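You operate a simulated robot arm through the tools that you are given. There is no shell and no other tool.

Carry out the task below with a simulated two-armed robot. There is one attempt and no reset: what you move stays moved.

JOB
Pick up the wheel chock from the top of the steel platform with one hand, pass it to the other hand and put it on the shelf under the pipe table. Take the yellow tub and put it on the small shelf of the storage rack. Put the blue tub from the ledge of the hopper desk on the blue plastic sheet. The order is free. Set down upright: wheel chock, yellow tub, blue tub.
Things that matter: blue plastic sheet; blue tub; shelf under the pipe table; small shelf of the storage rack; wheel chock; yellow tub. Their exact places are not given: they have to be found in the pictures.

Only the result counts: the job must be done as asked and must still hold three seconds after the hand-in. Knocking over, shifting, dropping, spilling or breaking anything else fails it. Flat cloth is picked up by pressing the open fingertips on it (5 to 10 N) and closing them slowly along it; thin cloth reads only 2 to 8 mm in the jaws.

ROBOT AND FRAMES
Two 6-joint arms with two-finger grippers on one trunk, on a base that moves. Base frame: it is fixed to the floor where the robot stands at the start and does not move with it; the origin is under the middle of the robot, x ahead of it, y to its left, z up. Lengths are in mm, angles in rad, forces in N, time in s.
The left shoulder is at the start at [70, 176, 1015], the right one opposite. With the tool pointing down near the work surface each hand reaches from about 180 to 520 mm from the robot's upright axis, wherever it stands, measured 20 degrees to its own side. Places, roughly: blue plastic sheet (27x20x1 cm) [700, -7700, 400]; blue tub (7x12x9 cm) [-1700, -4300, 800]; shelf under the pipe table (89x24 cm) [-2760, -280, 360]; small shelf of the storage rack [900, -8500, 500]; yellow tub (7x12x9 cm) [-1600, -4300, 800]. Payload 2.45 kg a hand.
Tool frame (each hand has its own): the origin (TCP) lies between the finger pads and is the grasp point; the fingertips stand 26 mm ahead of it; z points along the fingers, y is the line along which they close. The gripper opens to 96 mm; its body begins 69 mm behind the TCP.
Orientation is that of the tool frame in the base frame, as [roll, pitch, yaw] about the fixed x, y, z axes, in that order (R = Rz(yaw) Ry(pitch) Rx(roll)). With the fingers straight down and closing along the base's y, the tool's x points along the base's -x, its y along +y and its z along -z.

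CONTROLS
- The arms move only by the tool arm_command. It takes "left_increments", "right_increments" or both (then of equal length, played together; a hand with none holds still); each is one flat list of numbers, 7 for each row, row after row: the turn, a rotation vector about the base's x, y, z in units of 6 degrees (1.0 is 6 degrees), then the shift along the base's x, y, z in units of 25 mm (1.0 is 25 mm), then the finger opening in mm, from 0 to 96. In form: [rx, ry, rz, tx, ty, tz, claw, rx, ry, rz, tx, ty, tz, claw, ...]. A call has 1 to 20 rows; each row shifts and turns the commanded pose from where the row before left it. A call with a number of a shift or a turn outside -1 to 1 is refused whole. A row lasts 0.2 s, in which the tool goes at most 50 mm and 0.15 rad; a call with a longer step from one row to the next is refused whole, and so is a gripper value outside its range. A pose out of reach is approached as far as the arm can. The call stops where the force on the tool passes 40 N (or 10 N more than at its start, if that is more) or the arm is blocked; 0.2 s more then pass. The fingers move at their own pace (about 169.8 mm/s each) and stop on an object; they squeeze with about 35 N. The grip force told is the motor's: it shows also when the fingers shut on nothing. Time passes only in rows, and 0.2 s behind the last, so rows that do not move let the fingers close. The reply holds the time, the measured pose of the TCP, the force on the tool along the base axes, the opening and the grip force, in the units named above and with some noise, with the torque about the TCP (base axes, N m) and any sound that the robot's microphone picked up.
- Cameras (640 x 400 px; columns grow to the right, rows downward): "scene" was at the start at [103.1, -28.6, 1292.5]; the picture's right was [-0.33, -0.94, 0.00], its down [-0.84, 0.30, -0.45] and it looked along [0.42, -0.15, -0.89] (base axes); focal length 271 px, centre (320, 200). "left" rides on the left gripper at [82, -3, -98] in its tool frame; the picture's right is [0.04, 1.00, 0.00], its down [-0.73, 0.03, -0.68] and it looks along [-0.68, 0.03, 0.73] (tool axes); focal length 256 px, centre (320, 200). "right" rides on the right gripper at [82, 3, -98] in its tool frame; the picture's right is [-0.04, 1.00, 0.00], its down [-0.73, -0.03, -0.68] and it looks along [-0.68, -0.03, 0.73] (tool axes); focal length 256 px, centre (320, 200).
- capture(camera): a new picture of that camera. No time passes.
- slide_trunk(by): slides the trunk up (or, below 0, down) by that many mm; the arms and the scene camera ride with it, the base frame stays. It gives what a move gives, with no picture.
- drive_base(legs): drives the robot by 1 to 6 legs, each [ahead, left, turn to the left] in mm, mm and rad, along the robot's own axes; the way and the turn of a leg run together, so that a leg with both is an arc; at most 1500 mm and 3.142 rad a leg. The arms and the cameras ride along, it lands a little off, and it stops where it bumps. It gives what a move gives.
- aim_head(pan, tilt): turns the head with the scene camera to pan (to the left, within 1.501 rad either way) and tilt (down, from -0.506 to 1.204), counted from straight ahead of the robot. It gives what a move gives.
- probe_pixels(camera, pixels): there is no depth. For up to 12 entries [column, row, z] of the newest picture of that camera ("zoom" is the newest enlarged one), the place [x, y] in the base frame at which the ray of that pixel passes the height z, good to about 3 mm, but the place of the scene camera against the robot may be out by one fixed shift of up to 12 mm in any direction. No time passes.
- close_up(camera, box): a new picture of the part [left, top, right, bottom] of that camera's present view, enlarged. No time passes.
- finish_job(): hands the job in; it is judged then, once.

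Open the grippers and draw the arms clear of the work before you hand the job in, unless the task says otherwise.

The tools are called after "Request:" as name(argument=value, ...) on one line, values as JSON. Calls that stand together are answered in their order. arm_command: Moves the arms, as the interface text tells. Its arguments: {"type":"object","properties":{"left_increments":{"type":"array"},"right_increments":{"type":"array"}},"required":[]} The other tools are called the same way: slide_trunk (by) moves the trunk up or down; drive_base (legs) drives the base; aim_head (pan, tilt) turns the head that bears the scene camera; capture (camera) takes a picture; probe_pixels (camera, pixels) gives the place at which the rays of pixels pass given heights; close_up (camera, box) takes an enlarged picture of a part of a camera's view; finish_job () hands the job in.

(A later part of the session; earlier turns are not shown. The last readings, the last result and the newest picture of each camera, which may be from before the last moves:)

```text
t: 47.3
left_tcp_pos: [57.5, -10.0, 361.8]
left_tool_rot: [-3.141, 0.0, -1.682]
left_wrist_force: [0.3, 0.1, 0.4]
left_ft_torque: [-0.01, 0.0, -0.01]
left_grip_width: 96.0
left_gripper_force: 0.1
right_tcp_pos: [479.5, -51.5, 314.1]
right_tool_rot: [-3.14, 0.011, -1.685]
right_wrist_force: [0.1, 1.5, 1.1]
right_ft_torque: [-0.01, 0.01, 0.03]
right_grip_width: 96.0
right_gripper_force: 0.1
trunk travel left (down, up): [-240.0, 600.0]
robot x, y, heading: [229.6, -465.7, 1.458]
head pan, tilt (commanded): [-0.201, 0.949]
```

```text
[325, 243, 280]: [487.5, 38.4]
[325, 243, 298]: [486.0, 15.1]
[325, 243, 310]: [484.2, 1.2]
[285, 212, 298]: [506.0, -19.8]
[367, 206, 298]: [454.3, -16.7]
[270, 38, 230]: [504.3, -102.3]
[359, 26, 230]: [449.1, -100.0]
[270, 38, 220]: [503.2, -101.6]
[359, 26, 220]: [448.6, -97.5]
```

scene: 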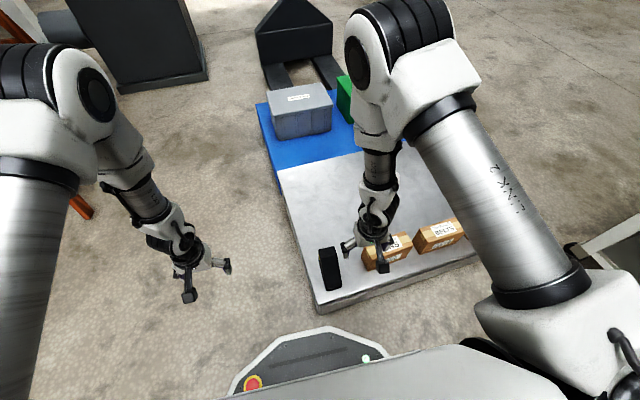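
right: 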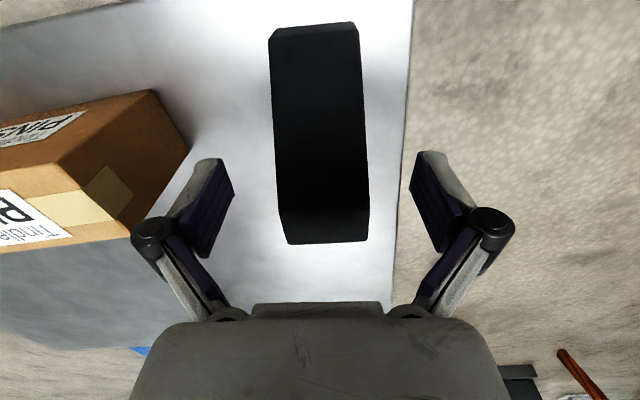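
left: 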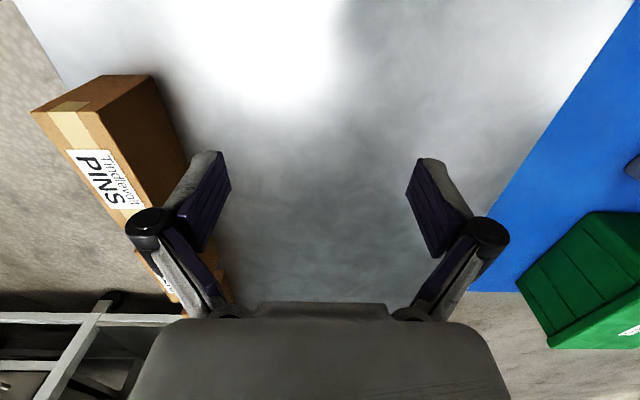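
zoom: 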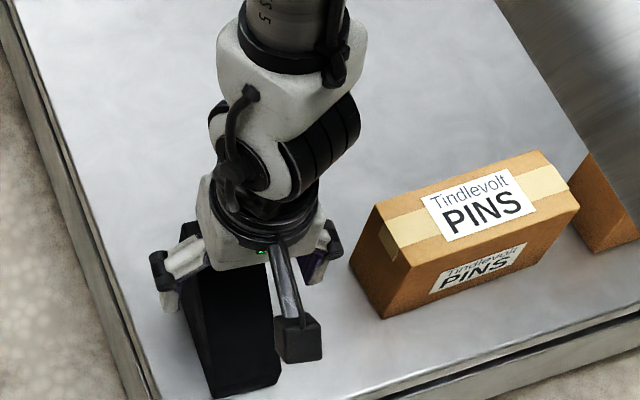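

Top at about 298–300 mm is confirmed. I'll slide down 64 mm so the TCP is at z = 250 (palm at about 319), then look.

Request:
slide_trunk(by=-64)

Request:
capture(camera="right")

Request:
close_up(camera="scene", box=[300, 160, 460, 260])

```text
t: 48.3
left_tcp_pos: [58.6, -9.1, 297.7]
left_tool_rot: [3.141, 0.0, -1.682]
left_wrist_force: [-0.3, 0.8, -0.6]
left_ft_torque: [0.01, -0.02, -0.03]
left_grip_width: 96.0
left_gripper_force: 0.1
right_tcp_pos: [479.0, -50.7, 250.6]
right_tool_rot: [-3.139, 0.011, -1.684]
right_wrist_force: [0.1, -0.1, 0.0]
right_ft_torque: [0.01, 0.03, -0.03]
right_grip_width: 95.9
right_gripper_force: 0.1
trunk travel left (down, up): [-176.0, 664.0]
robot x, y, heading: [235.2, -461.9, 1.456]
head pan, tilt (commanded): [-0.201, 0.949]
```

```text
taken
```

right: 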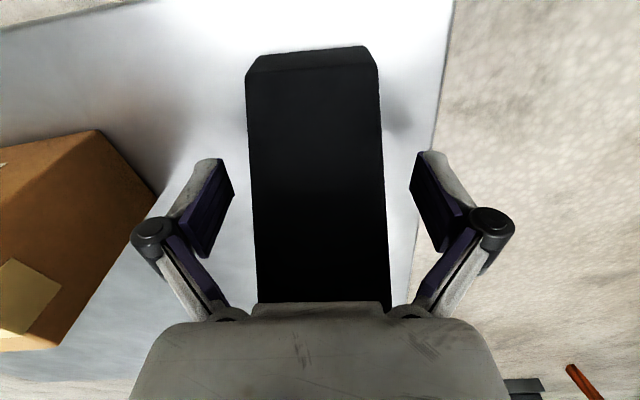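

```text
4.00 times, centred on (380, 210) of scene
```

zoom: 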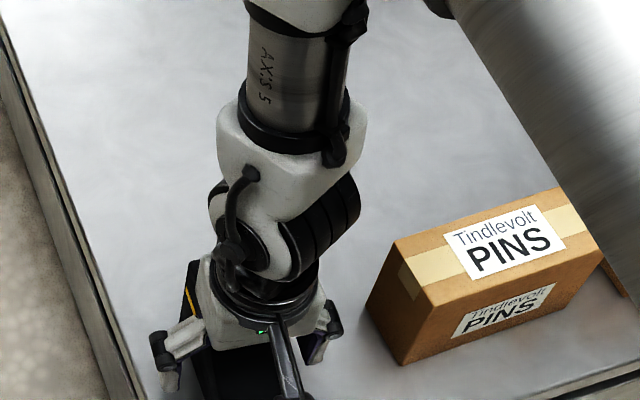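

The chock sits between the fingers with the palm clear. I'll close the right hand on it.

Request:
arm_command(right_increments=[0, 0, 0, 0, 0, 0, 70, 0, 0, 0, 0, 0, 0, 56, 0, 0, 0, 0, 0, 0, 30, 0, 0, 0, 0, 0, 0, 0, 0, 0, 0, 0, 0, 0, 0])

Request:
capture(camera="right")

```text
t: 49.5
left_tcp_pos: [58.1, -10.4, 296.8]
left_tool_rot: [-3.14, 0.0, -1.684]
left_wrist_force: [-0.2, 0.2, 0.1]
left_ft_torque: [-0.04, -0.02, -0.02]
left_grip_width: 96.0
left_gripper_force: 0.0
right_tcp_pos: [478.4, -50.9, 250.1]
right_tool_rot: [-3.14, 0.011, -1.685]
right_wrist_force: [0.3, -2.4, 8.7]
right_ft_torque: [0.34, -0.38, 0.03]
right_grip_width: 55.9
right_gripper_force: 35.1
trunk travel left (down, up): [-176.0, 664.0]
robot x, y, heading: [233.4, -462.3, 1.455]
head pan, tilt (commanded): [-0.201, 0.949]
```

```text
taken
```

right: 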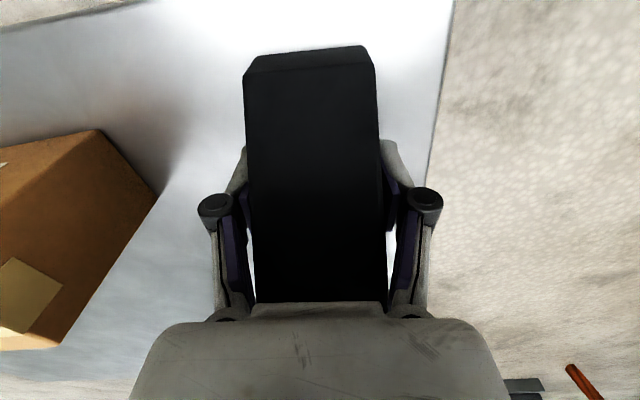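

The grip holds at 56 mm with 35 N. I'll lift gently with the trunk and look at the grip.

Request:
slide_trunk(by=60)

Request:
capture(camera="right")

Request:
close_up(camera="scene", box=[300, 180, 460, 280])

```text
t: 50.5
left_tcp_pos: [58.1, -11.1, 357.4]
left_tool_rot: [3.141, -0.002, -1.683]
left_wrist_force: [0.0, -0.3, -0.1]
left_ft_torque: [-0.02, 0.02, 0.01]
left_grip_width: 96.1
left_gripper_force: 0.1
right_tcp_pos: [480.0, -50.5, 310.1]
right_tool_rot: [-3.14, 0.007, -1.684]
right_wrist_force: [0.5, 0.2, -4.2]
right_ft_torque: [-0.07, -0.01, -0.02]
right_grip_width: 55.6
right_gripper_force: 35.5
trunk travel left (down, up): [-236.0, 604.0]
robot x, y, heading: [230.4, -460.0, 1.459]
head pan, tilt (commanded): [-0.201, 0.949]
```

```text
taken
```

right: 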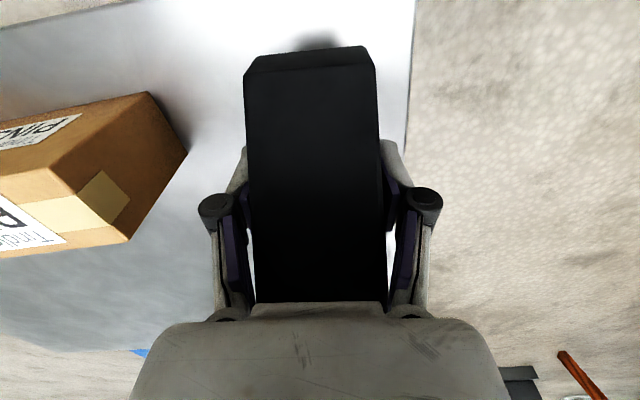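

```text
4.00 times, centred on (380, 230) of scene
```

zoom: 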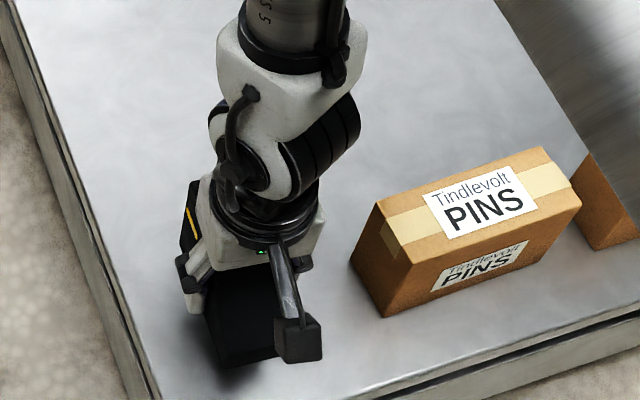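

The chock is lifted cleanly (about 4 N weight, no tilt). I'll raise the trunk more, back off from the platform and turn toward the pipe table behind.

Request:
slide_trunk(by=264)

Request:
drive_base(legs=[[-350, 0, 0], [0, 0, 1.6]])

Request:
aim_head(pan=0, tilt=0.45)

Request:
capture(camera="scene")

Request:
capture(camera="right")

```text
t: 53.2
left_tcp_pos: [58.0, -9.7, 621.3]
left_tool_rot: [-3.141, -0.002, -1.683]
left_wrist_force: [0.4, -0.7, 0.1]
left_ft_torque: [-0.03, 0.0, -0.01]
left_grip_width: 95.7
left_gripper_force: 0.0
right_tcp_pos: [478.8, -49.6, 573.2]
right_tool_rot: [-3.139, 0.008, -1.684]
right_wrist_force: [0.2, -0.5, -5.4]
right_ft_torque: [-0.06, 0.01, -0.02]
right_grip_width: 55.4
right_gripper_force: 35.2
trunk travel left (down, up): [-500.0, 340.0]
robot x, y, heading: [232.4, -462.0, 1.458]
head pan, tilt (commanded): [-0.201, 0.949]
```

```text
t: 59.4
left_tcp_pos: [-255.7, -998.8, 621.1]
left_tool_rot: [-3.141, -0.002, -0.081]
left_wrist_force: [0.1, 0.8, 0.1]
left_ft_torque: [0.02, -0.02, 0.03]
left_grip_width: 96.0
left_gripper_force: 0.1
right_tcp_pos: [-226.7, -576.5, 574.2]
right_tool_rot: [-3.14, 0.008, -0.083]
right_wrist_force: [0.9, 0.2, -4.3]
right_ft_torque: [-0.01, -0.09, 0.0]
right_grip_width: 54.4
right_gripper_force: 35.0
trunk travel left (down, up): [-500.0, 340.0]
robot x, y, heading: [193.3, -809.2, 3.059]
head pan, tilt (commanded): [-0.201, 0.949]
```

```text
t: 60.3
left_tcp_pos: [-254.2, -999.6, 620.7]
left_tool_rot: [3.14, -0.001, -0.083]
left_wrist_force: [0.6, -0.5, -0.4]
left_ft_torque: [-0.01, 0.02, -0.03]
left_grip_width: 96.2
left_gripper_force: 0.0
right_tcp_pos: [-228.0, -577.9, 573.6]
right_tool_rot: [-3.138, 0.01, -0.084]
right_wrist_force: [-0.1, 0.6, -4.7]
right_ft_torque: [-0.01, -0.07, -0.01]
right_grip_width: 54.4
right_gripper_force: 34.7
trunk travel left (down, up): [-500.0, 340.0]
robot x, y, heading: [188.2, -813.0, 3.059]
head pan, tilt (commanded): [0.0, 0.45]
```

```text
taken
```

scene: 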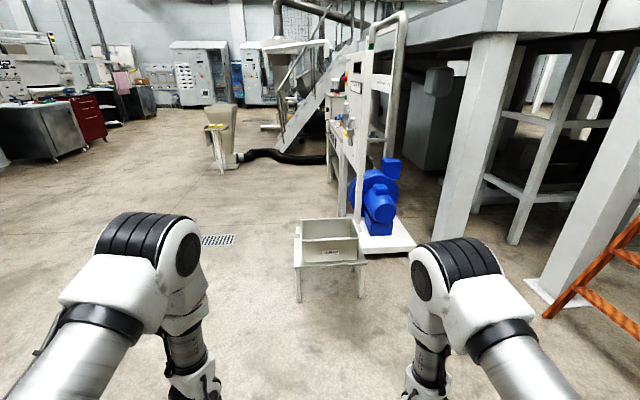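

```text
taken
```

right: 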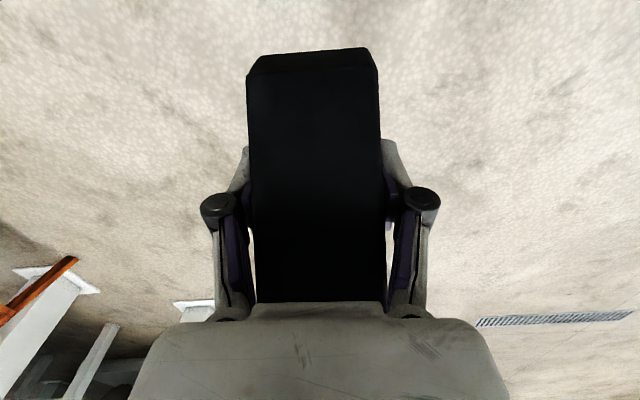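

The pipe table at roughly (-2760,-280) should project near pixel (346,163), at the white frame behind the blue motor. I'll zoom in there.

Request:
close_up(camera="scene", box=[260, 80, 460, 205])

Request:
close_up(camera="scene", box=[310, 110, 390, 210])

```text
3.20 times, centred on (360, 142) of scene
```

zoom: 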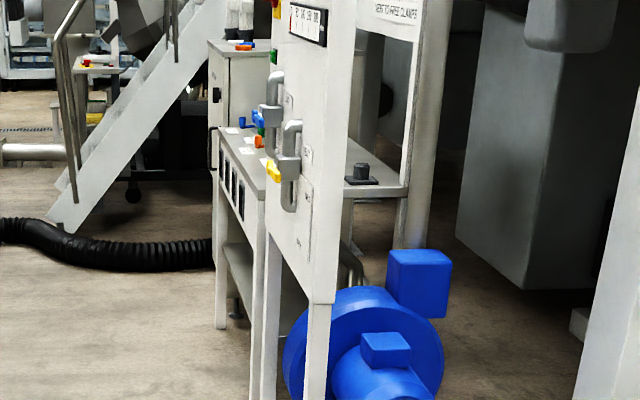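

```text
4.00 times, centred on (350, 160) of scene
```

zoom: 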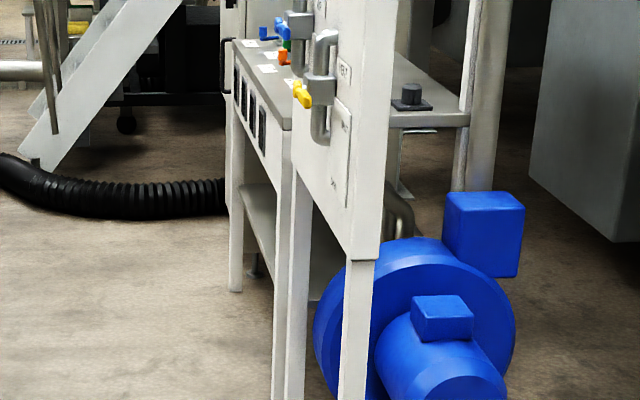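

The table's shelf (zoom (255,215)–(310,290)) opens to my left, i.e. toward -y. I'll probe the floor points of the legs, hose and stand, to plan an approach from the -y side.

Request:
probe_pixels(camera="scene", pixels=[[328.75, 182.5, 0], [340, 212, 0], [360, 225, 0], [415, 250, 0], [300, 300, 0], [362, 298, 0], [225, 170, 0], [270, 155, 50], [320, 165, 50], [200, 240, 0], [345, 163, 360]])

```text
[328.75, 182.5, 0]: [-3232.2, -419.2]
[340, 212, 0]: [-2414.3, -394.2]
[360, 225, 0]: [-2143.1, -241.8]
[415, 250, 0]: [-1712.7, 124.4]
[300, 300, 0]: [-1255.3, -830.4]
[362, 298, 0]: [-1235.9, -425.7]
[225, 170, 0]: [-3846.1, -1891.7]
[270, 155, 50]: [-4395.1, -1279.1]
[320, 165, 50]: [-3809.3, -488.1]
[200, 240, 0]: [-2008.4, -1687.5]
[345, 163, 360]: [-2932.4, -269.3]
```

The table's front legs are at about (-3232,-419) and (-2414,-394), so its shelf opens toward -y. I'll shift to y ≈ -1500, turn to face +y and move sideways along the open floor, past the small tray cart (at x ≈ -1250, y > -830).

Request:
drive_base(legs=[[0, 690, 0], [0, 0, -1.488], [0, 1500, 0], [0, 1450, 0]])

Request:
capture(camera="scene")

Request:
capture(camera="right")

```text
t: 81.4
left_tcp_pos: [-3021.3, -1125.7, 621.2]
left_tool_rot: [-3.14, -0.001, -1.552]
left_wrist_force: [0.0, 0.7, -0.2]
left_ft_torque: [-0.02, 0.01, 0.02]
left_grip_width: 96.1
left_gripper_force: 0.1
right_tcp_pos: [-2598.4, -1110.2, 574.3]
right_tool_rot: [-3.14, 0.009, -1.556]
right_wrist_force: [-0.4, 0.7, -5.8]
right_ft_torque: [-0.07, 0.02, -0.02]
right_grip_width: 53.6
right_gripper_force: 34.9
trunk travel left (down, up): [-500.0, 340.0]
robot x, y, heading: [-2792.9, -1554.0, 1.587]
head pan, tilt (commanded): [0.0, 0.45]
```

```text
taken
```

scene: 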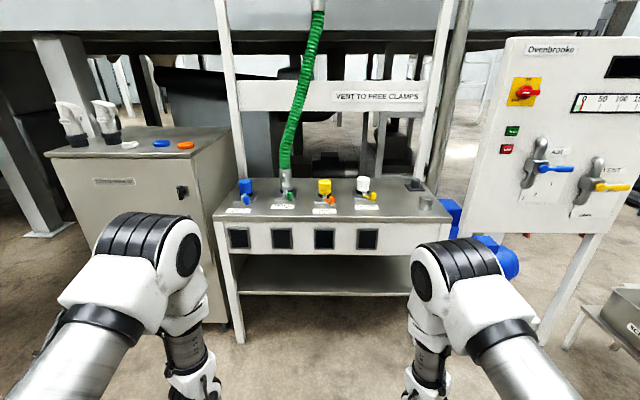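

```text
taken
```

right: 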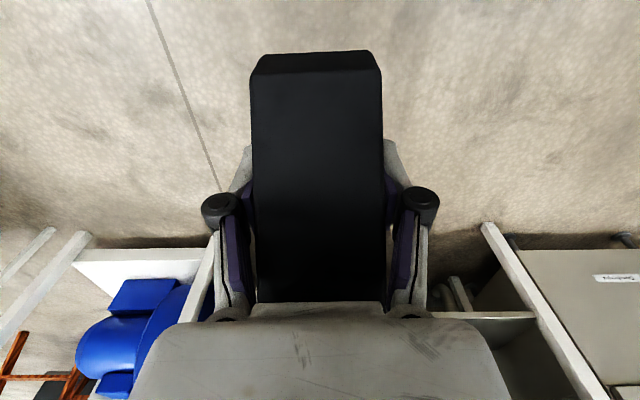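

The table stands right ahead with its shelf at pixel rows 255–293. I'll zoom in to measure the opening above the shelf.

Request:
close_up(camera="scene", box=[200, 170, 460, 350])

Request:
probe_pixels(camera="scene", pixels=[[241, 292, 360], [410, 293, 360], [255, 257, 360], [395, 257, 360], [232, 253, 600], [410, 252, 600], [232, 253, 550], [237, 340, 0], [240, 290, 340]])

```text
2.22 times, centred on (330, 260) of scene
```

zoom: 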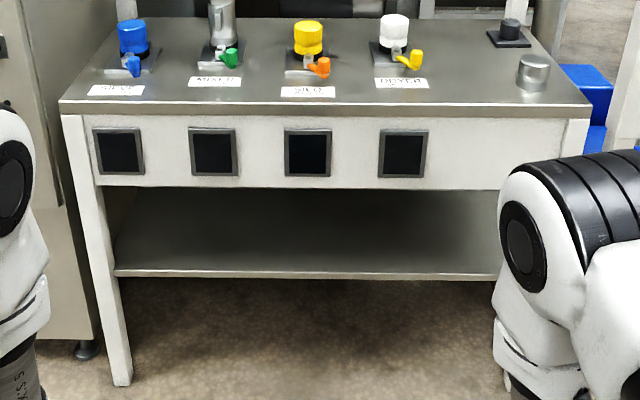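

```text
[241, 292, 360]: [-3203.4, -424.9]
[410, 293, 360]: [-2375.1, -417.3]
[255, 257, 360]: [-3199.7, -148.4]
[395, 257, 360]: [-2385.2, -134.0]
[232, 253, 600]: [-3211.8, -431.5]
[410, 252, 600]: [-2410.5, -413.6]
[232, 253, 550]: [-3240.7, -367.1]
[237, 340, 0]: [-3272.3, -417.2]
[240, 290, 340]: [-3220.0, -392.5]
```

The opening is about 240 mm high (shelf 360, apron bottom about 600) and 24 cm deep, so the chock must go in with a nearly horizontal left hand. I'll prepare the handover here: turn the right hand +85° about z so the chock's tall end points to my left, moving it slightly up and inward.

Request:
arm_command(right_increments=[0, 0, 0.95, -0.1, 0.13, 0.216, 0, 0, 0, 0.95, -0.1, 0.13, 0.216, 0, 0, 0, 0.95, -0.1, 0.13, 0.216, 0, 0, 0, 0.95, -0.1, 0.13, 0.216, 0, 0, 0, 0.95, -0.1, 0.13, 0.216, 0, 0, 0, 0.95, -0.1, 0.13, 0.216, 0, 0, 0, 0.95, -0.1, 0.13, 0.216, 0, 0, 0, 0.95, -0.1, 0.13, 0.216, 0, 0, 0, 0.95, -0.1, 0.13, 0.216, 0, 0, 0, 0.95, -0.1, 0.13, 0.216, 0, 0, 0, 0.95, -0.1, 0.13, 0.216, 0, 0, 0, 0.95, -0.1, 0.13, 0.216, 0, 0, 0, 0.95, -0.1, 0.13, 0.216, 0, 0, 0, 0.95, -0.1, 0.13, 0.216, 0, 0, 0, 0.95, -0.1, 0.13, 0.216, 0])

Request:
capture(camera="scene")

Request:
capture(camera="right")

```text
t: 84.6
left_tcp_pos: [-3020.0, -1125.2, 620.5]
left_tool_rot: [-3.141, -0.001, -1.554]
left_wrist_force: [-0.7, -0.1, -1.1]
left_ft_torque: [0.0, 0.02, 0.03]
left_grip_width: 96.0
left_gripper_force: 0.0
right_tcp_pos: [-2635.9, -1064.4, 655.8]
right_tool_rot: [-3.14, 0.008, -0.06]
right_wrist_force: [0.1, -0.1, -3.9]
right_ft_torque: [-0.02, -0.05, 0.0]
right_grip_width: 53.8
right_gripper_force: 35.1
trunk travel left (down, up): [-500.0, 340.0]
robot x, y, heading: [-2791.0, -1549.8, 1.587]
head pan, tilt (commanded): [0.0, 0.45]
```

```text
taken
```

scene: 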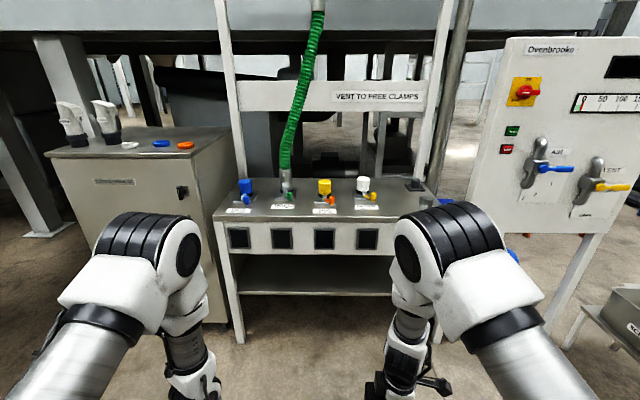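

```text
taken
```

right: 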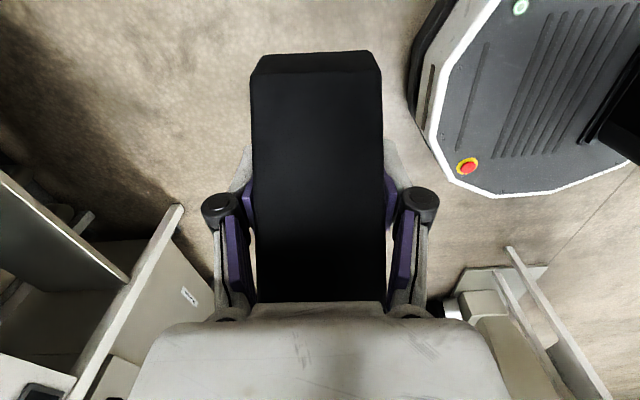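

The chock now points its tall end to my left at about (-2696,-1060), base at z ≈ 606, top ≈ 704. Next I'll turn the left hand -90° about z, then tilt it to point to my right and downward, watching with the scene camera.

Request:
arm_command(left_increments=[0, 0, -1, 0.109, 0.147, 0.2, 96, 0, 0, -1, 0.109, 0.147, 0.2, 96, 0, 0, -1, 0.109, 0.147, 0.2, 96, 0, 0, -1, 0.109, 0.147, 0.2, 96, 0, 0, -1, 0.109, 0.147, 0.2, 96, 0, 0, -1, 0.109, 0.147, 0.2, 96, 0, 0, -1, 0.109, 0.147, 0.2, 96, 0, 0, -1, 0.109, 0.147, 0.2, 96, 0, 0, -1, 0.109, 0.147, 0.2, 96, 0, 0, -1, 0.109, 0.147, 0.2, 96, 0, 0, -1, 0.109, 0.147, 0.2, 96, 0, 0, -1, 0.109, 0.147, 0.2, 96, 0, 0, -1, 0.109, 0.147, 0.2, 96, 0, 0, -1, 0.109, 0.147, 0.2, 96, 0, 0, -1, 0.109, 0.147, 0.2, 96])

Request:
aim_head(pan=0, tilt=0.9)

Request:
capture(camera="scene")

```text
t: 87.8
left_tcp_pos: [-2980.2, -1068.6, 696.2]
left_tool_rot: [-3.141, 0.0, -3.125]
left_wrist_force: [-0.8, -0.7, -0.7]
left_ft_torque: [0.0, -0.01, -0.04]
left_grip_width: 95.9
left_gripper_force: 0.0
right_tcp_pos: [-2636.5, -1062.7, 654.2]
right_tool_rot: [-3.14, 0.012, -0.063]
right_wrist_force: [-0.7, -1.1, -3.6]
right_ft_torque: [-0.02, -0.02, 0.01]
right_grip_width: 53.7
right_gripper_force: 35.8
trunk travel left (down, up): [-500.0, 340.0]
robot x, y, heading: [-2789.5, -1552.4, 1.589]
head pan, tilt (commanded): [0.0, 0.45]
```

```text
t: 88.7
left_tcp_pos: [-2981.4, -1068.9, 695.1]
left_tool_rot: [-3.141, 0.001, -3.125]
left_wrist_force: [0.3, -0.3, 0.1]
left_ft_torque: [-0.01, 0.01, -0.01]
left_grip_width: 96.1
left_gripper_force: 0.1
right_tcp_pos: [-2636.9, -1062.9, 654.8]
right_tool_rot: [-3.138, 0.008, -0.063]
right_wrist_force: [-0.6, 0.1, -3.5]
right_ft_torque: [0.0, -0.06, -0.01]
right_grip_width: 53.8
right_gripper_force: 35.2
trunk travel left (down, up): [-500.0, 340.0]
robot x, y, heading: [-2793.6, -1552.0, 1.588]
head pan, tilt (commanded): [0.0, 0.901]
```

```text
taken
```

scene: 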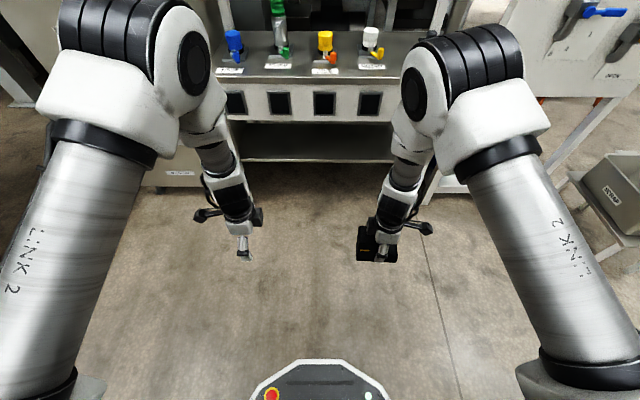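

The left hand reached the -90° turn fully. Now I'll tilt it 60° about base y so its fingers point to my right and 30° below the horizontal.

Request:
arm_command(left_increments=[0, -1, 0, 0, 0, 0, 96, 0, -1, 0, 0, 0, 0, 96, 0, -1, 0, 0, 0, 0, 96, 0, -1, 0, 0, 0, 0, 96, 0, -1, 0, 0, 0, 0, 96, 0, -1, 0, 0, 0, 0, 96, 0, -1, 0, 0, 0, 0, 96, 0, -1, 0, 0, 0, 0, 96, 0, -1, 0, 0, 0, 0, 96, 0, -1, 0, 0, 0, 0, 96])

Request:
capture(camera="scene")

Request:
capture(camera="left")

```text
t: 90.9
left_tcp_pos: [-2979.8, -1068.4, 695.2]
left_tool_rot: [-3.111, 1.047, -3.108]
left_wrist_force: [0.3, 0.3, 0.3]
left_ft_torque: [-0.01, -0.02, -0.02]
left_grip_width: 96.1
left_gripper_force: 0.1
right_tcp_pos: [-2636.5, -1063.0, 654.6]
right_tool_rot: [3.14, 0.01, -0.061]
right_wrist_force: [-0.5, 0.9, -4.6]
right_ft_torque: [0.01, -0.12, 0.03]
right_grip_width: 53.6
right_gripper_force: 35.1
trunk travel left (down, up): [-500.0, 340.0]
robot x, y, heading: [-2790.1, -1548.8, 1.587]
head pan, tilt (commanded): [0.0, 0.901]
```

```text
taken
```

scene: 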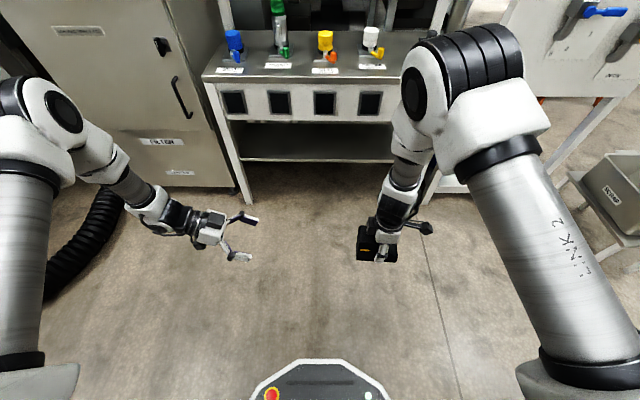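

```text
taken
```

left: 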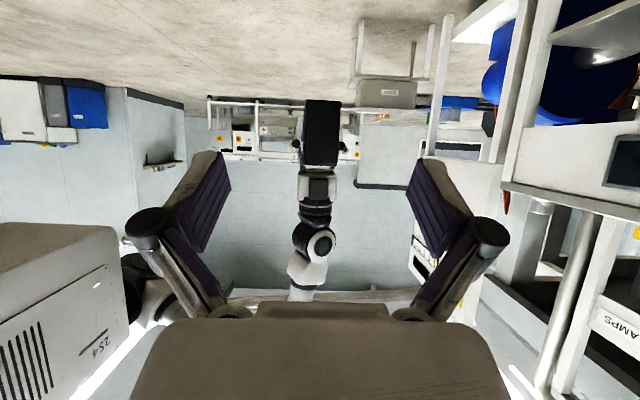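

The tilt worked: the left camera sees the chock's tall end at columns 304–340, and the scene view shows the left hand facing it. I'll align the left hand to the chock (-4° about z) and move it to a point 100 mm short of the grasp.

Request:
arm_command(left_increments=[0, 0, -0.0744, 0.9156, 0.065, 0.0747, 96, 0, 0, -0.0744, 0.9156, 0.065, 0.0747, 96, 0, 0, -0.0744, 0.9156, 0.065, 0.0747, 96, 0, 0, -0.0744, 0.9156, 0.065, 0.0747, 96, 0, 0, -0.0744, 0.9156, 0.065, 0.0747, 96, 0, 0, -0.0744, 0.9156, 0.065, 0.0747, 96, 0, 0, -0.0744, 0.9156, 0.065, 0.0747, 96, 0, 0, -0.0744, 0.9156, 0.065, 0.0747, 96, 0, 0, -0.0744, 0.9156, 0.065, 0.0747, 96, 0, 0, 0, 0, 0, 0, 96])

Request:
capture(camera="scene")

Request:
capture(camera="left")

```text
t: 93.1
left_tcp_pos: [-2776.8, -1053.8, 713.5]
left_tool_rot: [-3.109, 1.047, 3.105]
left_wrist_force: [0.7, -0.5, 0.1]
left_ft_torque: [0.02, 0.02, -0.02]
left_grip_width: 95.9
left_gripper_force: 0.0
right_tcp_pos: [-2636.3, -1063.2, 654.7]
right_tool_rot: [-3.139, 0.008, -0.062]
right_wrist_force: [1.0, -0.2, -4.8]
right_ft_torque: [0.01, -0.07, -0.01]
right_grip_width: 53.6
right_gripper_force: 34.7
trunk travel left (down, up): [-500.0, 340.0]
robot x, y, heading: [-2791.9, -1550.3, 1.589]
head pan, tilt (commanded): [0.0, 0.901]
```

```text
taken
```

scene: 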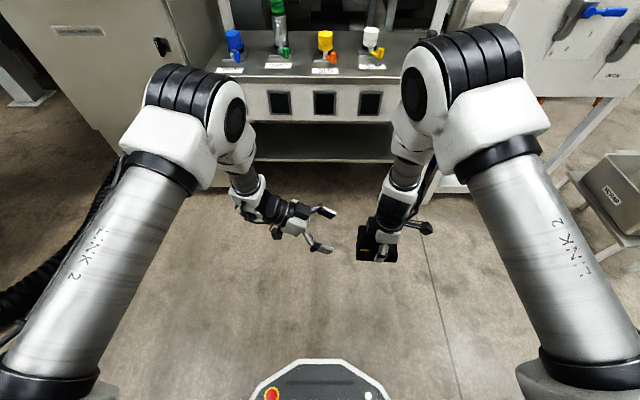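

```text
taken
```

left: 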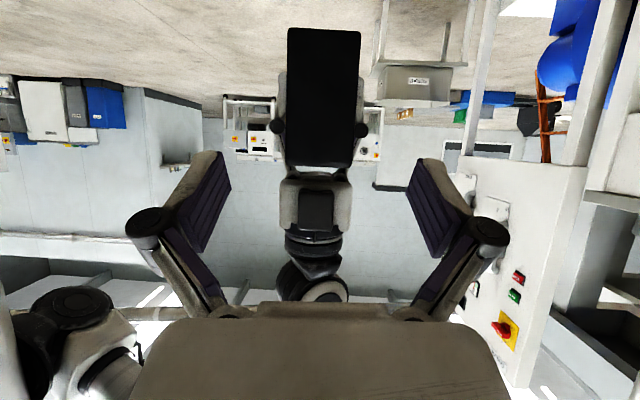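

The chock's end face (columns 287–360, rows 28–165) is centred between the left pads (230 and 408). I'll probe its edges to check the distance.

Request:
probe_pixels(camera="left", pixels=[[322, 28, 604], [322, 28, 600], [322, 28, 610], [320, 165, 702], [320, 165, 698], [320, 165, 706], [289, 30, 604], [359, 32, 604], [287, 160, 702], [353, 167, 702]])

Request:
close_up(camera="scene", box=[280, 170, 440, 280])

```text
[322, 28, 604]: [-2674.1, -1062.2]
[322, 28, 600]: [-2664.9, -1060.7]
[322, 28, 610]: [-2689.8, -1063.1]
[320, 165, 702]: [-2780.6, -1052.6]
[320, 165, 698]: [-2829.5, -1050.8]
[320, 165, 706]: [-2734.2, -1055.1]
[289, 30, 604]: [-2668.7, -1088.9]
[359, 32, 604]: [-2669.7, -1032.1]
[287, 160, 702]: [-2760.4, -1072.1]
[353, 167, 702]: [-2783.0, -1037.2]
```

```text
3.64 times, centred on (360, 225) of scene
```

zoom: 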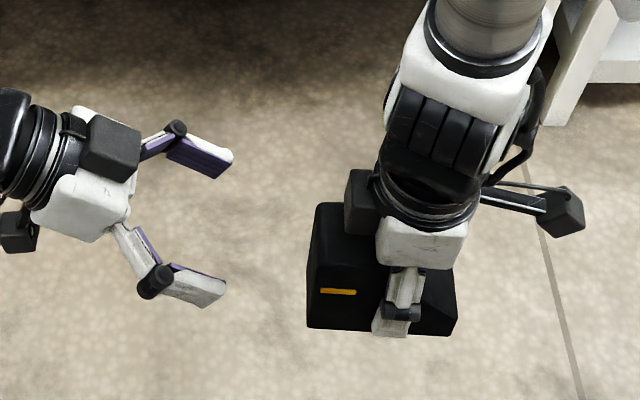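

By triangulating earlier views the tall end face is about 53 mm from the right TCP (x ≈ -2688), with the chock about 105 mm tall. I'll approach along the left fingers to (-2684,-1060,665), keeping about 6 mm from the right fingers; first most of the way.

Request:
arm_command(left_increments=[0, 0, 0, 0.6, -0.041, -0.314, 96, 0, 0, 0, 0.6, -0.041, -0.314, 96, 0, 0, 0, 0.6, -0.041, -0.314, 96, 0, 0, 0, 0.6, -0.041, -0.314, 96, 0, 0, 0, 0, 0, 0, 96])

Request:
close_up(camera="scene", box=[280, 170, 440, 280])

Request:
capture(camera="left")

Request:
capture(camera="right")

```text
t: 94.3
left_tcp_pos: [-2714.5, -1058.5, 681.7]
left_tool_rot: [-3.111, 1.048, 3.106]
left_wrist_force: [0.0, 0.7, -0.1]
left_ft_torque: [0.01, 0.0, 0.0]
left_grip_width: 95.8
left_gripper_force: 0.0
right_tcp_pos: [-2635.4, -1062.7, 654.8]
right_tool_rot: [-3.14, 0.009, -0.063]
right_wrist_force: [-0.3, -0.4, -4.3]
right_ft_torque: [0.01, -0.08, 0.02]
right_grip_width: 53.4
right_gripper_force: 34.2
trunk travel left (down, up): [-500.0, 340.0]
robot x, y, heading: [-2787.5, -1551.9, 1.587]
head pan, tilt (commanded): [0.0, 0.901]
```

```text
3.64 times, centred on (360, 225) of scene
```

zoom: 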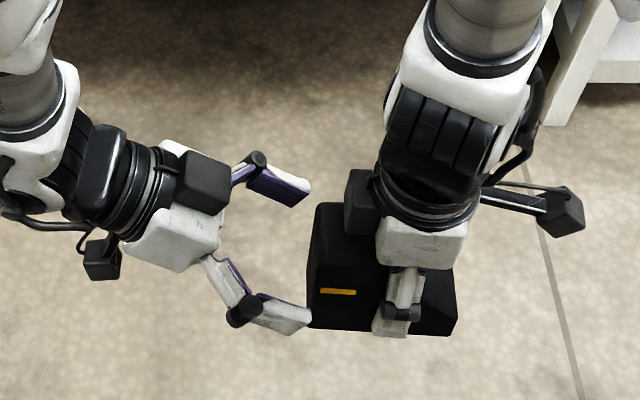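

```text
taken
```

left: 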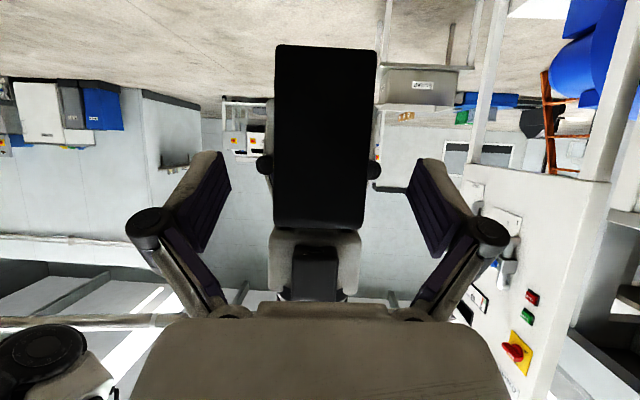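

```text
taken
```

right: 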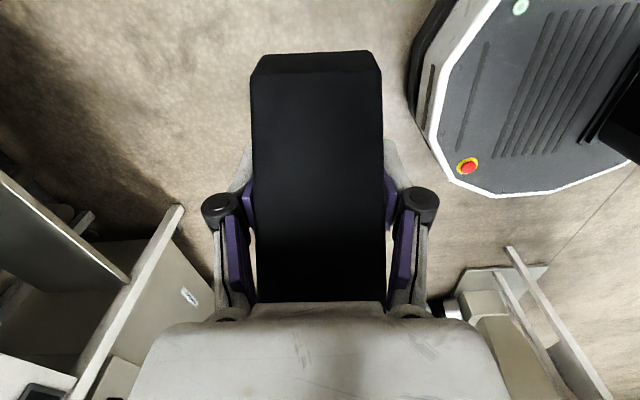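

The left fingertips are now level with the tall end face, seen at x ≈ -2691. I'll go 33 mm further, leaving a small gap to the right fingers, then check.

Request:
arm_command(left_increments=[0, 0, 0, 0.44, -0.03, -0.25, 96, 0, 0, 0, 0.44, -0.03, -0.25, 96, 0, 0, 0, 0.44, -0.03, -0.25, 96, 0, 0, 0, 0, 0, 0, 96])

Request:
close_up(camera="scene", box=[280, 170, 440, 280])

Request:
capture(camera="left")

```text
t: 95.3
left_tcp_pos: [-2702.5, -1051.9, 656.0]
left_tool_rot: [-3.109, 1.047, 3.106]
left_wrist_force: [0.2, 0.7, -0.4]
left_ft_torque: [-0.01, -0.03, 0.02]
left_grip_width: 96.0
left_gripper_force: 0.1
left hand out of reach, approached as far as the arm can: row 1, 2, 3
right_tcp_pos: [-2637.9, -1063.3, 655.2]
right_tool_rot: [-3.14, 0.011, -0.062]
right_wrist_force: [0.2, 0.1, -4.1]
right_ft_torque: [0.01, -0.06, 0.01]
right_grip_width: 53.7
right_gripper_force: 35.1
trunk travel left (down, up): [-500.0, 340.0]
robot x, y, heading: [-2790.7, -1551.4, 1.591]
head pan, tilt (commanded): [0.0, 0.901]
```

```text
3.64 times, centred on (360, 225) of scene
```

zoom: 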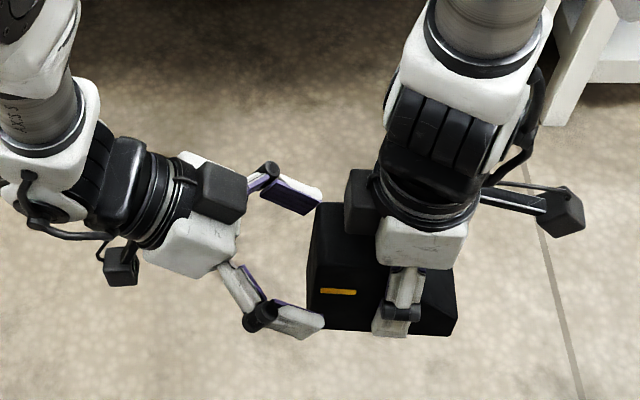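

```text
taken
```

left: 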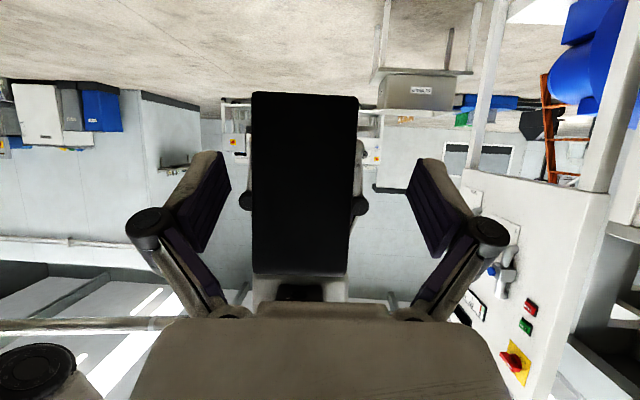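

The left hand reached its inward limit at (-2702,-1052,656). I'll instead bring the right hand with the chock toward it: 18 mm to my left, 8 mm ahead and 6 mm down.

Request:
arm_command(right_increments=[0, 0, 0, 0, 0.16, -0.12, 0, 0, 0, 0, -0.24, 0.16, -0.12, 0, 0, 0, 0, -0.24, 0, 0, 0, 0, 0, 0, -0.24, 0, 0, 0, 0, 0, 0, 0, 0, 0, 0])

Request:
close_up(camera="scene", box=[280, 170, 440, 280])

Request:
capture(camera="left")

```text
t: 96.5
left_tcp_pos: [-2703.1, -1050.3, 657.8]
left_tool_rot: [-3.111, 1.048, 3.107]
left_wrist_force: [0.4, -0.1, -0.3]
left_ft_torque: [-0.01, -0.02, 0.01]
left_grip_width: 95.9
left_gripper_force: 0.0
right_tcp_pos: [-2654.0, -1055.0, 649.7]
right_tool_rot: [-3.141, 0.012, -0.064]
right_wrist_force: [0.6, 0.4, -4.0]
right_ft_torque: [0.02, -0.06, 0.02]
right_grip_width: 53.7
right_gripper_force: 35.0
trunk travel left (down, up): [-500.0, 340.0]
robot x, y, heading: [-2792.3, -1552.8, 1.591]
head pan, tilt (commanded): [0.0, 0.901]
```

```text
3.64 times, centred on (360, 225) of scene
```

zoom: 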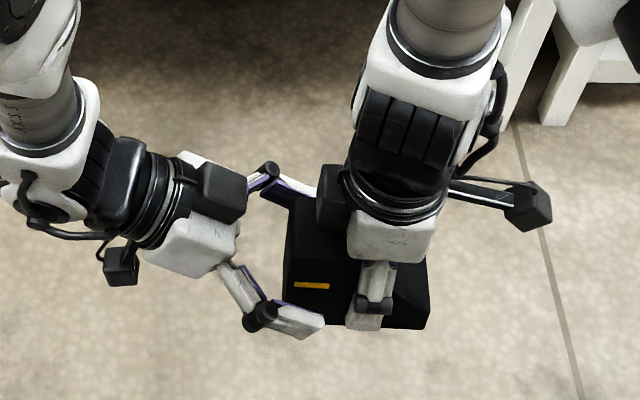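

```text
taken
```

left: 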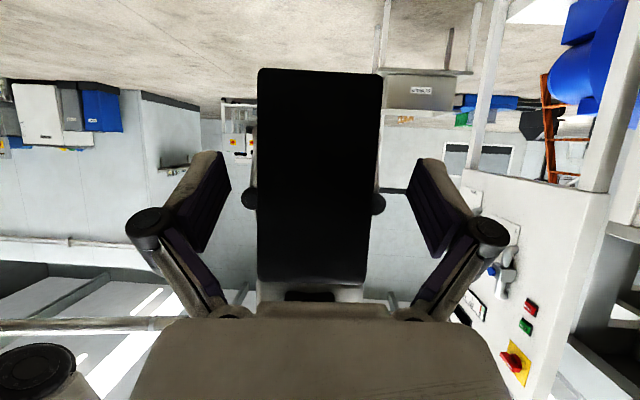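

The left pads (centre column 319) now straddle the chock's end (257–383, centre 320), about 8–10 mm past the TCP, with visible space to the right fingers. I'll close the left hand.

Request:
arm_command(left_increments=[0, 0, 0, 0, 0, 0, 70, 0, 0, 0, 0, 0, 0, 58, 0, 0, 0, 0, 0, 0, 40, 0, 0, 0, 0, 0, 0, 0, 0, 0, 0, 0, 0, 0, 0, 0, 0, 0, 0, 0, 0, 0])

Request:
close_up(camera="scene", box=[280, 170, 440, 280])

Request:
capture(camera="left")

```text
t: 97.9
left_tcp_pos: [-2702.9, -1050.9, 656.4]
left_tool_rot: [-3.106, 1.047, 3.105]
left_wrist_force: [-16.1, -24.9, 15.6]
left_ft_torque: [-0.03, -0.3, -1.1]
left_grip_width: 53.7
left_gripper_force: 34.8
right_tcp_pos: [-2653.2, -1054.8, 648.3]
right_tool_rot: [-3.139, 0.009, -0.061]
right_wrist_force: [16.3, 24.5, -20.6]
right_ft_torque: [-0.25, -0.37, -0.11]
right_grip_width: 53.7
right_gripper_force: 35.1
trunk travel left (down, up): [-500.0, 340.0]
robot x, y, heading: [-2787.5, -1548.4, 1.585]
head pan, tilt (commanded): [0.0, 0.901]
```

```text
3.64 times, centred on (360, 225) of scene
```

zoom: 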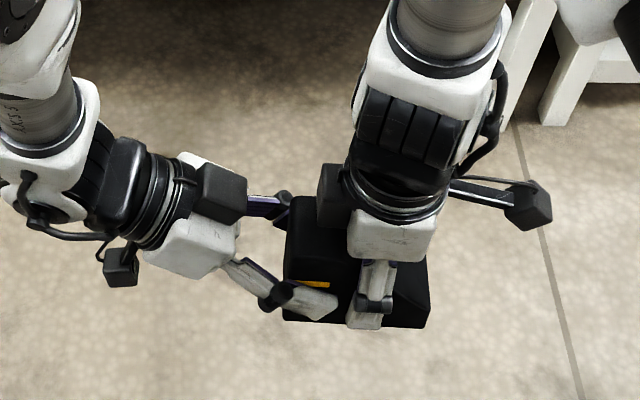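

```text
taken
```

left: 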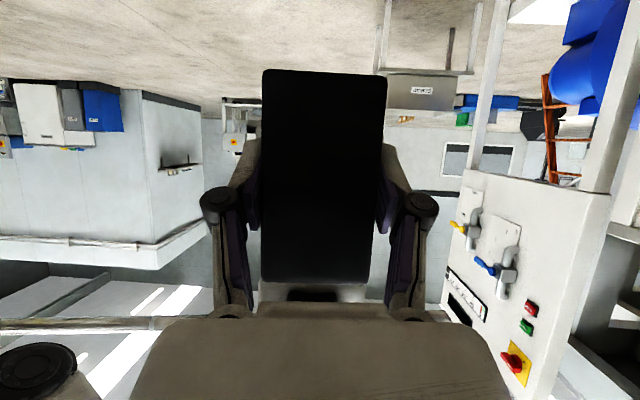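

Both hands hold the chock (left 53.7 mm, 35 N). I'll open the right hand while the left keeps its grip.

Request:
arm_command(left_increments=[0, 0, 0, 0, 0, 0, 0, 0, 0, 0, 0, 0, 0, 0, 0, 0, 0, 0, 0, 0, 0, 0, 0, 0, 0, 0, 0, 0], right_increments=[0, 0, 0, 0, 0, 0, 60, 0, 0, 0, 0, 0, 0, 75, 0, 0, 0, 0, 0, 0, 96, 0, 0, 0, 0, 0, 0, 96])

Request:
close_up(camera="scene", box=[280, 170, 440, 280])

Request:
capture(camera="right")

```text
t: 98.9
left_tcp_pos: [-2702.8, -1050.1, 656.9]
left_tool_rot: [-3.11, 1.048, 3.106]
left_wrist_force: [0.1, 0.6, 0.2]
left_ft_torque: [0.03, 0.16, 0.01]
left_grip_width: 53.9
left_gripper_force: 34.8
right_tcp_pos: [-2654.2, -1054.3, 649.4]
right_tool_rot: [3.141, 0.01, -0.063]
right_wrist_force: [0.4, -0.2, -0.2]
right_ft_torque: [-0.02, 0.02, 0.03]
right_grip_width: 96.0
right_gripper_force: 0.0
trunk travel left (down, up): [-500.0, 340.0]
robot x, y, heading: [-2788.6, -1553.7, 1.592]
head pan, tilt (commanded): [0.0, 0.901]
```

```text
3.64 times, centred on (360, 225) of scene
```

zoom: 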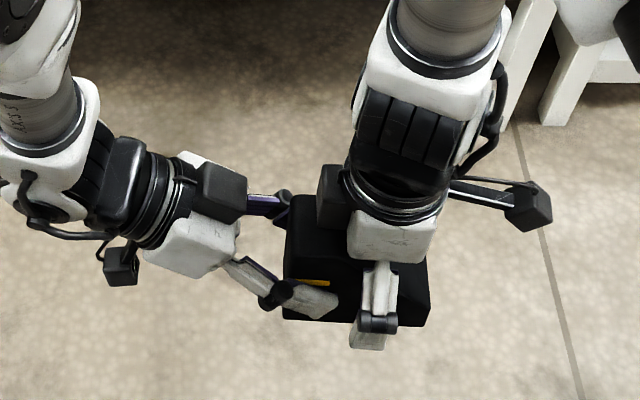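

```text
taken
```

right: 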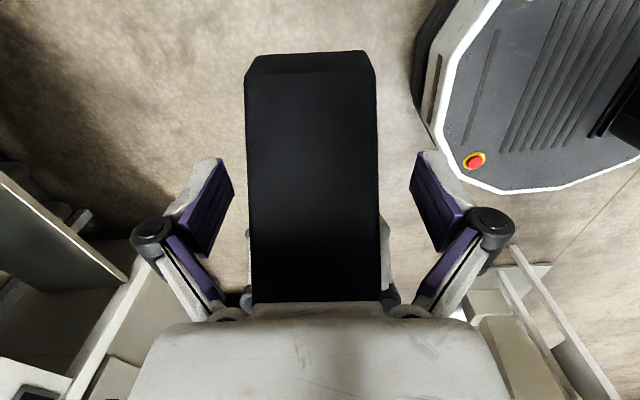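

The right hand is open and free of the chock. I'll withdraw it outward along the chock's axis (to my right) and slightly up, past the low end.

Request:
arm_command(right_increments=[0, 0, 0, 0.6, -0.038, 0.15, 96, 0, 0, 0, 0.8, -0.05, 0.2, 96, 0, 0, 0, 0.9, -0.055, 0.2, 96, 0, 0, 0, 0.9, -0.055, 0.3, 96, 0, 0, 0, 0.9, -0.055, 0.3, 96])

Request:
capture(camera="scene")

Request:
capture(camera="left")

```text
t: 100.1
left_tcp_pos: [-2701.7, -1049.9, 656.4]
left_tool_rot: [-3.11, 1.046, 3.106]
left_wrist_force: [-0.5, 0.4, -0.3]
left_ft_torque: [0.04, 0.18, -0.02]
left_grip_width: 53.8
left_gripper_force: 35.4
right_tcp_pos: [-2550.7, -1060.6, 676.4]
right_tool_rot: [3.141, 0.012, -0.063]
right_wrist_force: [0.2, -0.9, 0.2]
right_ft_torque: [0.01, -0.02, 0.0]
right_grip_width: 95.9
right_gripper_force: 0.0
trunk travel left (down, up): [-500.0, 340.0]
robot x, y, heading: [-2790.7, -1552.3, 1.587]
head pan, tilt (commanded): [0.0, 0.901]
```

```text
taken
```

scene: 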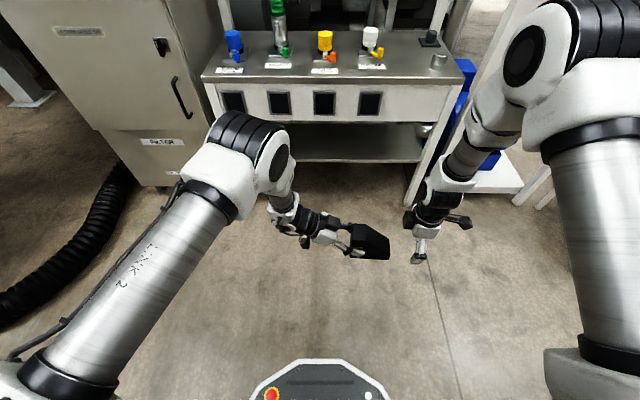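

```text
taken
```

left: 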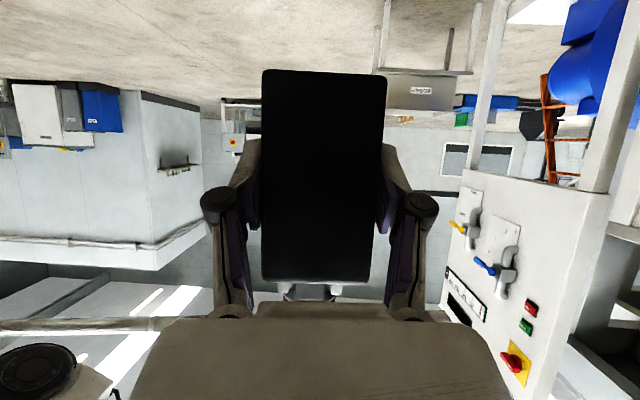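

The left hand now holds the chock alone. I'll move it outward to its own side while turning it +93.5° about z so it points straight ahead toward the table.

Request:
arm_command(left_increments=[0, 0, 0.2, -0.8, -0.1, 0, 0, 0, 0, 0.5, -0.7, -0.1, 0, 0, 0, 0, 0.975, -0.6, -0.1, 0, 0, 0, 0, 0.975, -0.6, -0.1, 0, 0, 0, 0, 0.975, -0.6, -0.1, 0, 0, 0, 0, 0.975, -0.6, -0.1, 0, 0, 0, 0, 0.975, -0.6, -0.1, 0, 0, 0, 0, 0.975, -0.6, -0.1, 0, 0, 0, 0, 0.975, -0.6, -0.1, 0, 0, 0, 0, 0.975, -0.6, -0.1, 0, 0])

Request:
capture(camera="scene")

```text
t: 102.3
left_tcp_pos: [-2815.5, -999.9, 697.4]
left_tool_rot: [-3.1, 1.044, -2.274]
left_wrist_force: [-0.1, -1.1, -5.3]
left_ft_torque: [-0.11, 0.11, -0.01]
left_grip_width: 53.9
left_gripper_force: 35.4
left hand out of reach, approached as far as the arm can: row 4, 5, 6, 7, 8, 9
right_tcp_pos: [-2551.9, -1060.2, 676.9]
right_tool_rot: [-3.139, 0.008, -0.062]
right_wrist_force: [-0.5, 0.2, -0.1]
right_ft_torque: [-0.02, 0.01, -0.01]
right_grip_width: 96.1
right_gripper_force: 0.0
trunk travel left (down, up): [-500.0, 340.0]
robot x, y, heading: [-2791.1, -1551.6, 1.59]
head pan, tilt (commanded): [0.0, 0.901]
```

```text
taken
```

scene: 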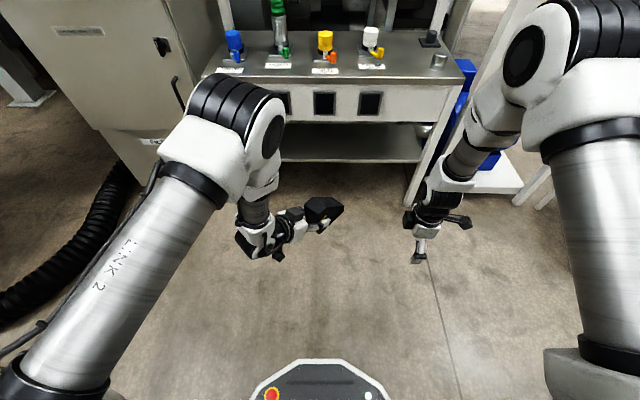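

The turn proceeds (51° done) while the arm drifts outward and forward, which is fine here. I'll continue the remaining 42° with more travel to the left and ahead.

Request:
arm_command(left_increments=[0, 0, 1, -0.8, 0.2, 0, 0, 0, 0, 1, -0.8, 0.2, 0, 0, 0, 0, 1, -0.8, 0.2, 0, 0, 0, 0, 1, -0.8, 0.2, 0, 0, 0, 0, 1, -0.8, 0.2, 0, 0, 0, 0, 1, -0.8, 0.2, 0, 0, 0, 0, 1, -0.8, 0.2, 0, 0, 0, 0, 0, 0, 0, 0, 0])

Request:
capture(camera="scene")

```text
t: 104.1
left_tcp_pos: [-2969.2, -933.6, 726.6]
left_tool_rot: [-2.983, 1.021, -1.701]
left_wrist_force: [0.0, 0.3, -4.3]
left_ft_torque: [-0.15, 0.07, -0.03]
left_grip_width: 53.9
left_gripper_force: 34.9
left hand out of reach, approached as far as the arm can: row 1, 2, 3, 4, 5, 6, 7
right_tcp_pos: [-2552.0, -1060.8, 676.8]
right_tool_rot: [-3.139, 0.009, -0.063]
right_wrist_force: [0.6, 0.9, 0.4]
right_ft_torque: [0.03, 0.01, 0.02]
right_grip_width: 96.0
right_gripper_force: 0.1
trunk travel left (down, up): [-500.0, 340.0]
robot x, y, heading: [-2788.7, -1551.7, 1.594]
head pan, tilt (commanded): [0.0, 0.901]
```

```text
taken
```

scene: 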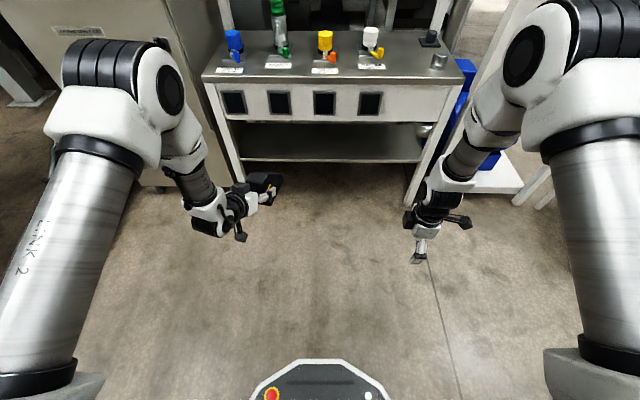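

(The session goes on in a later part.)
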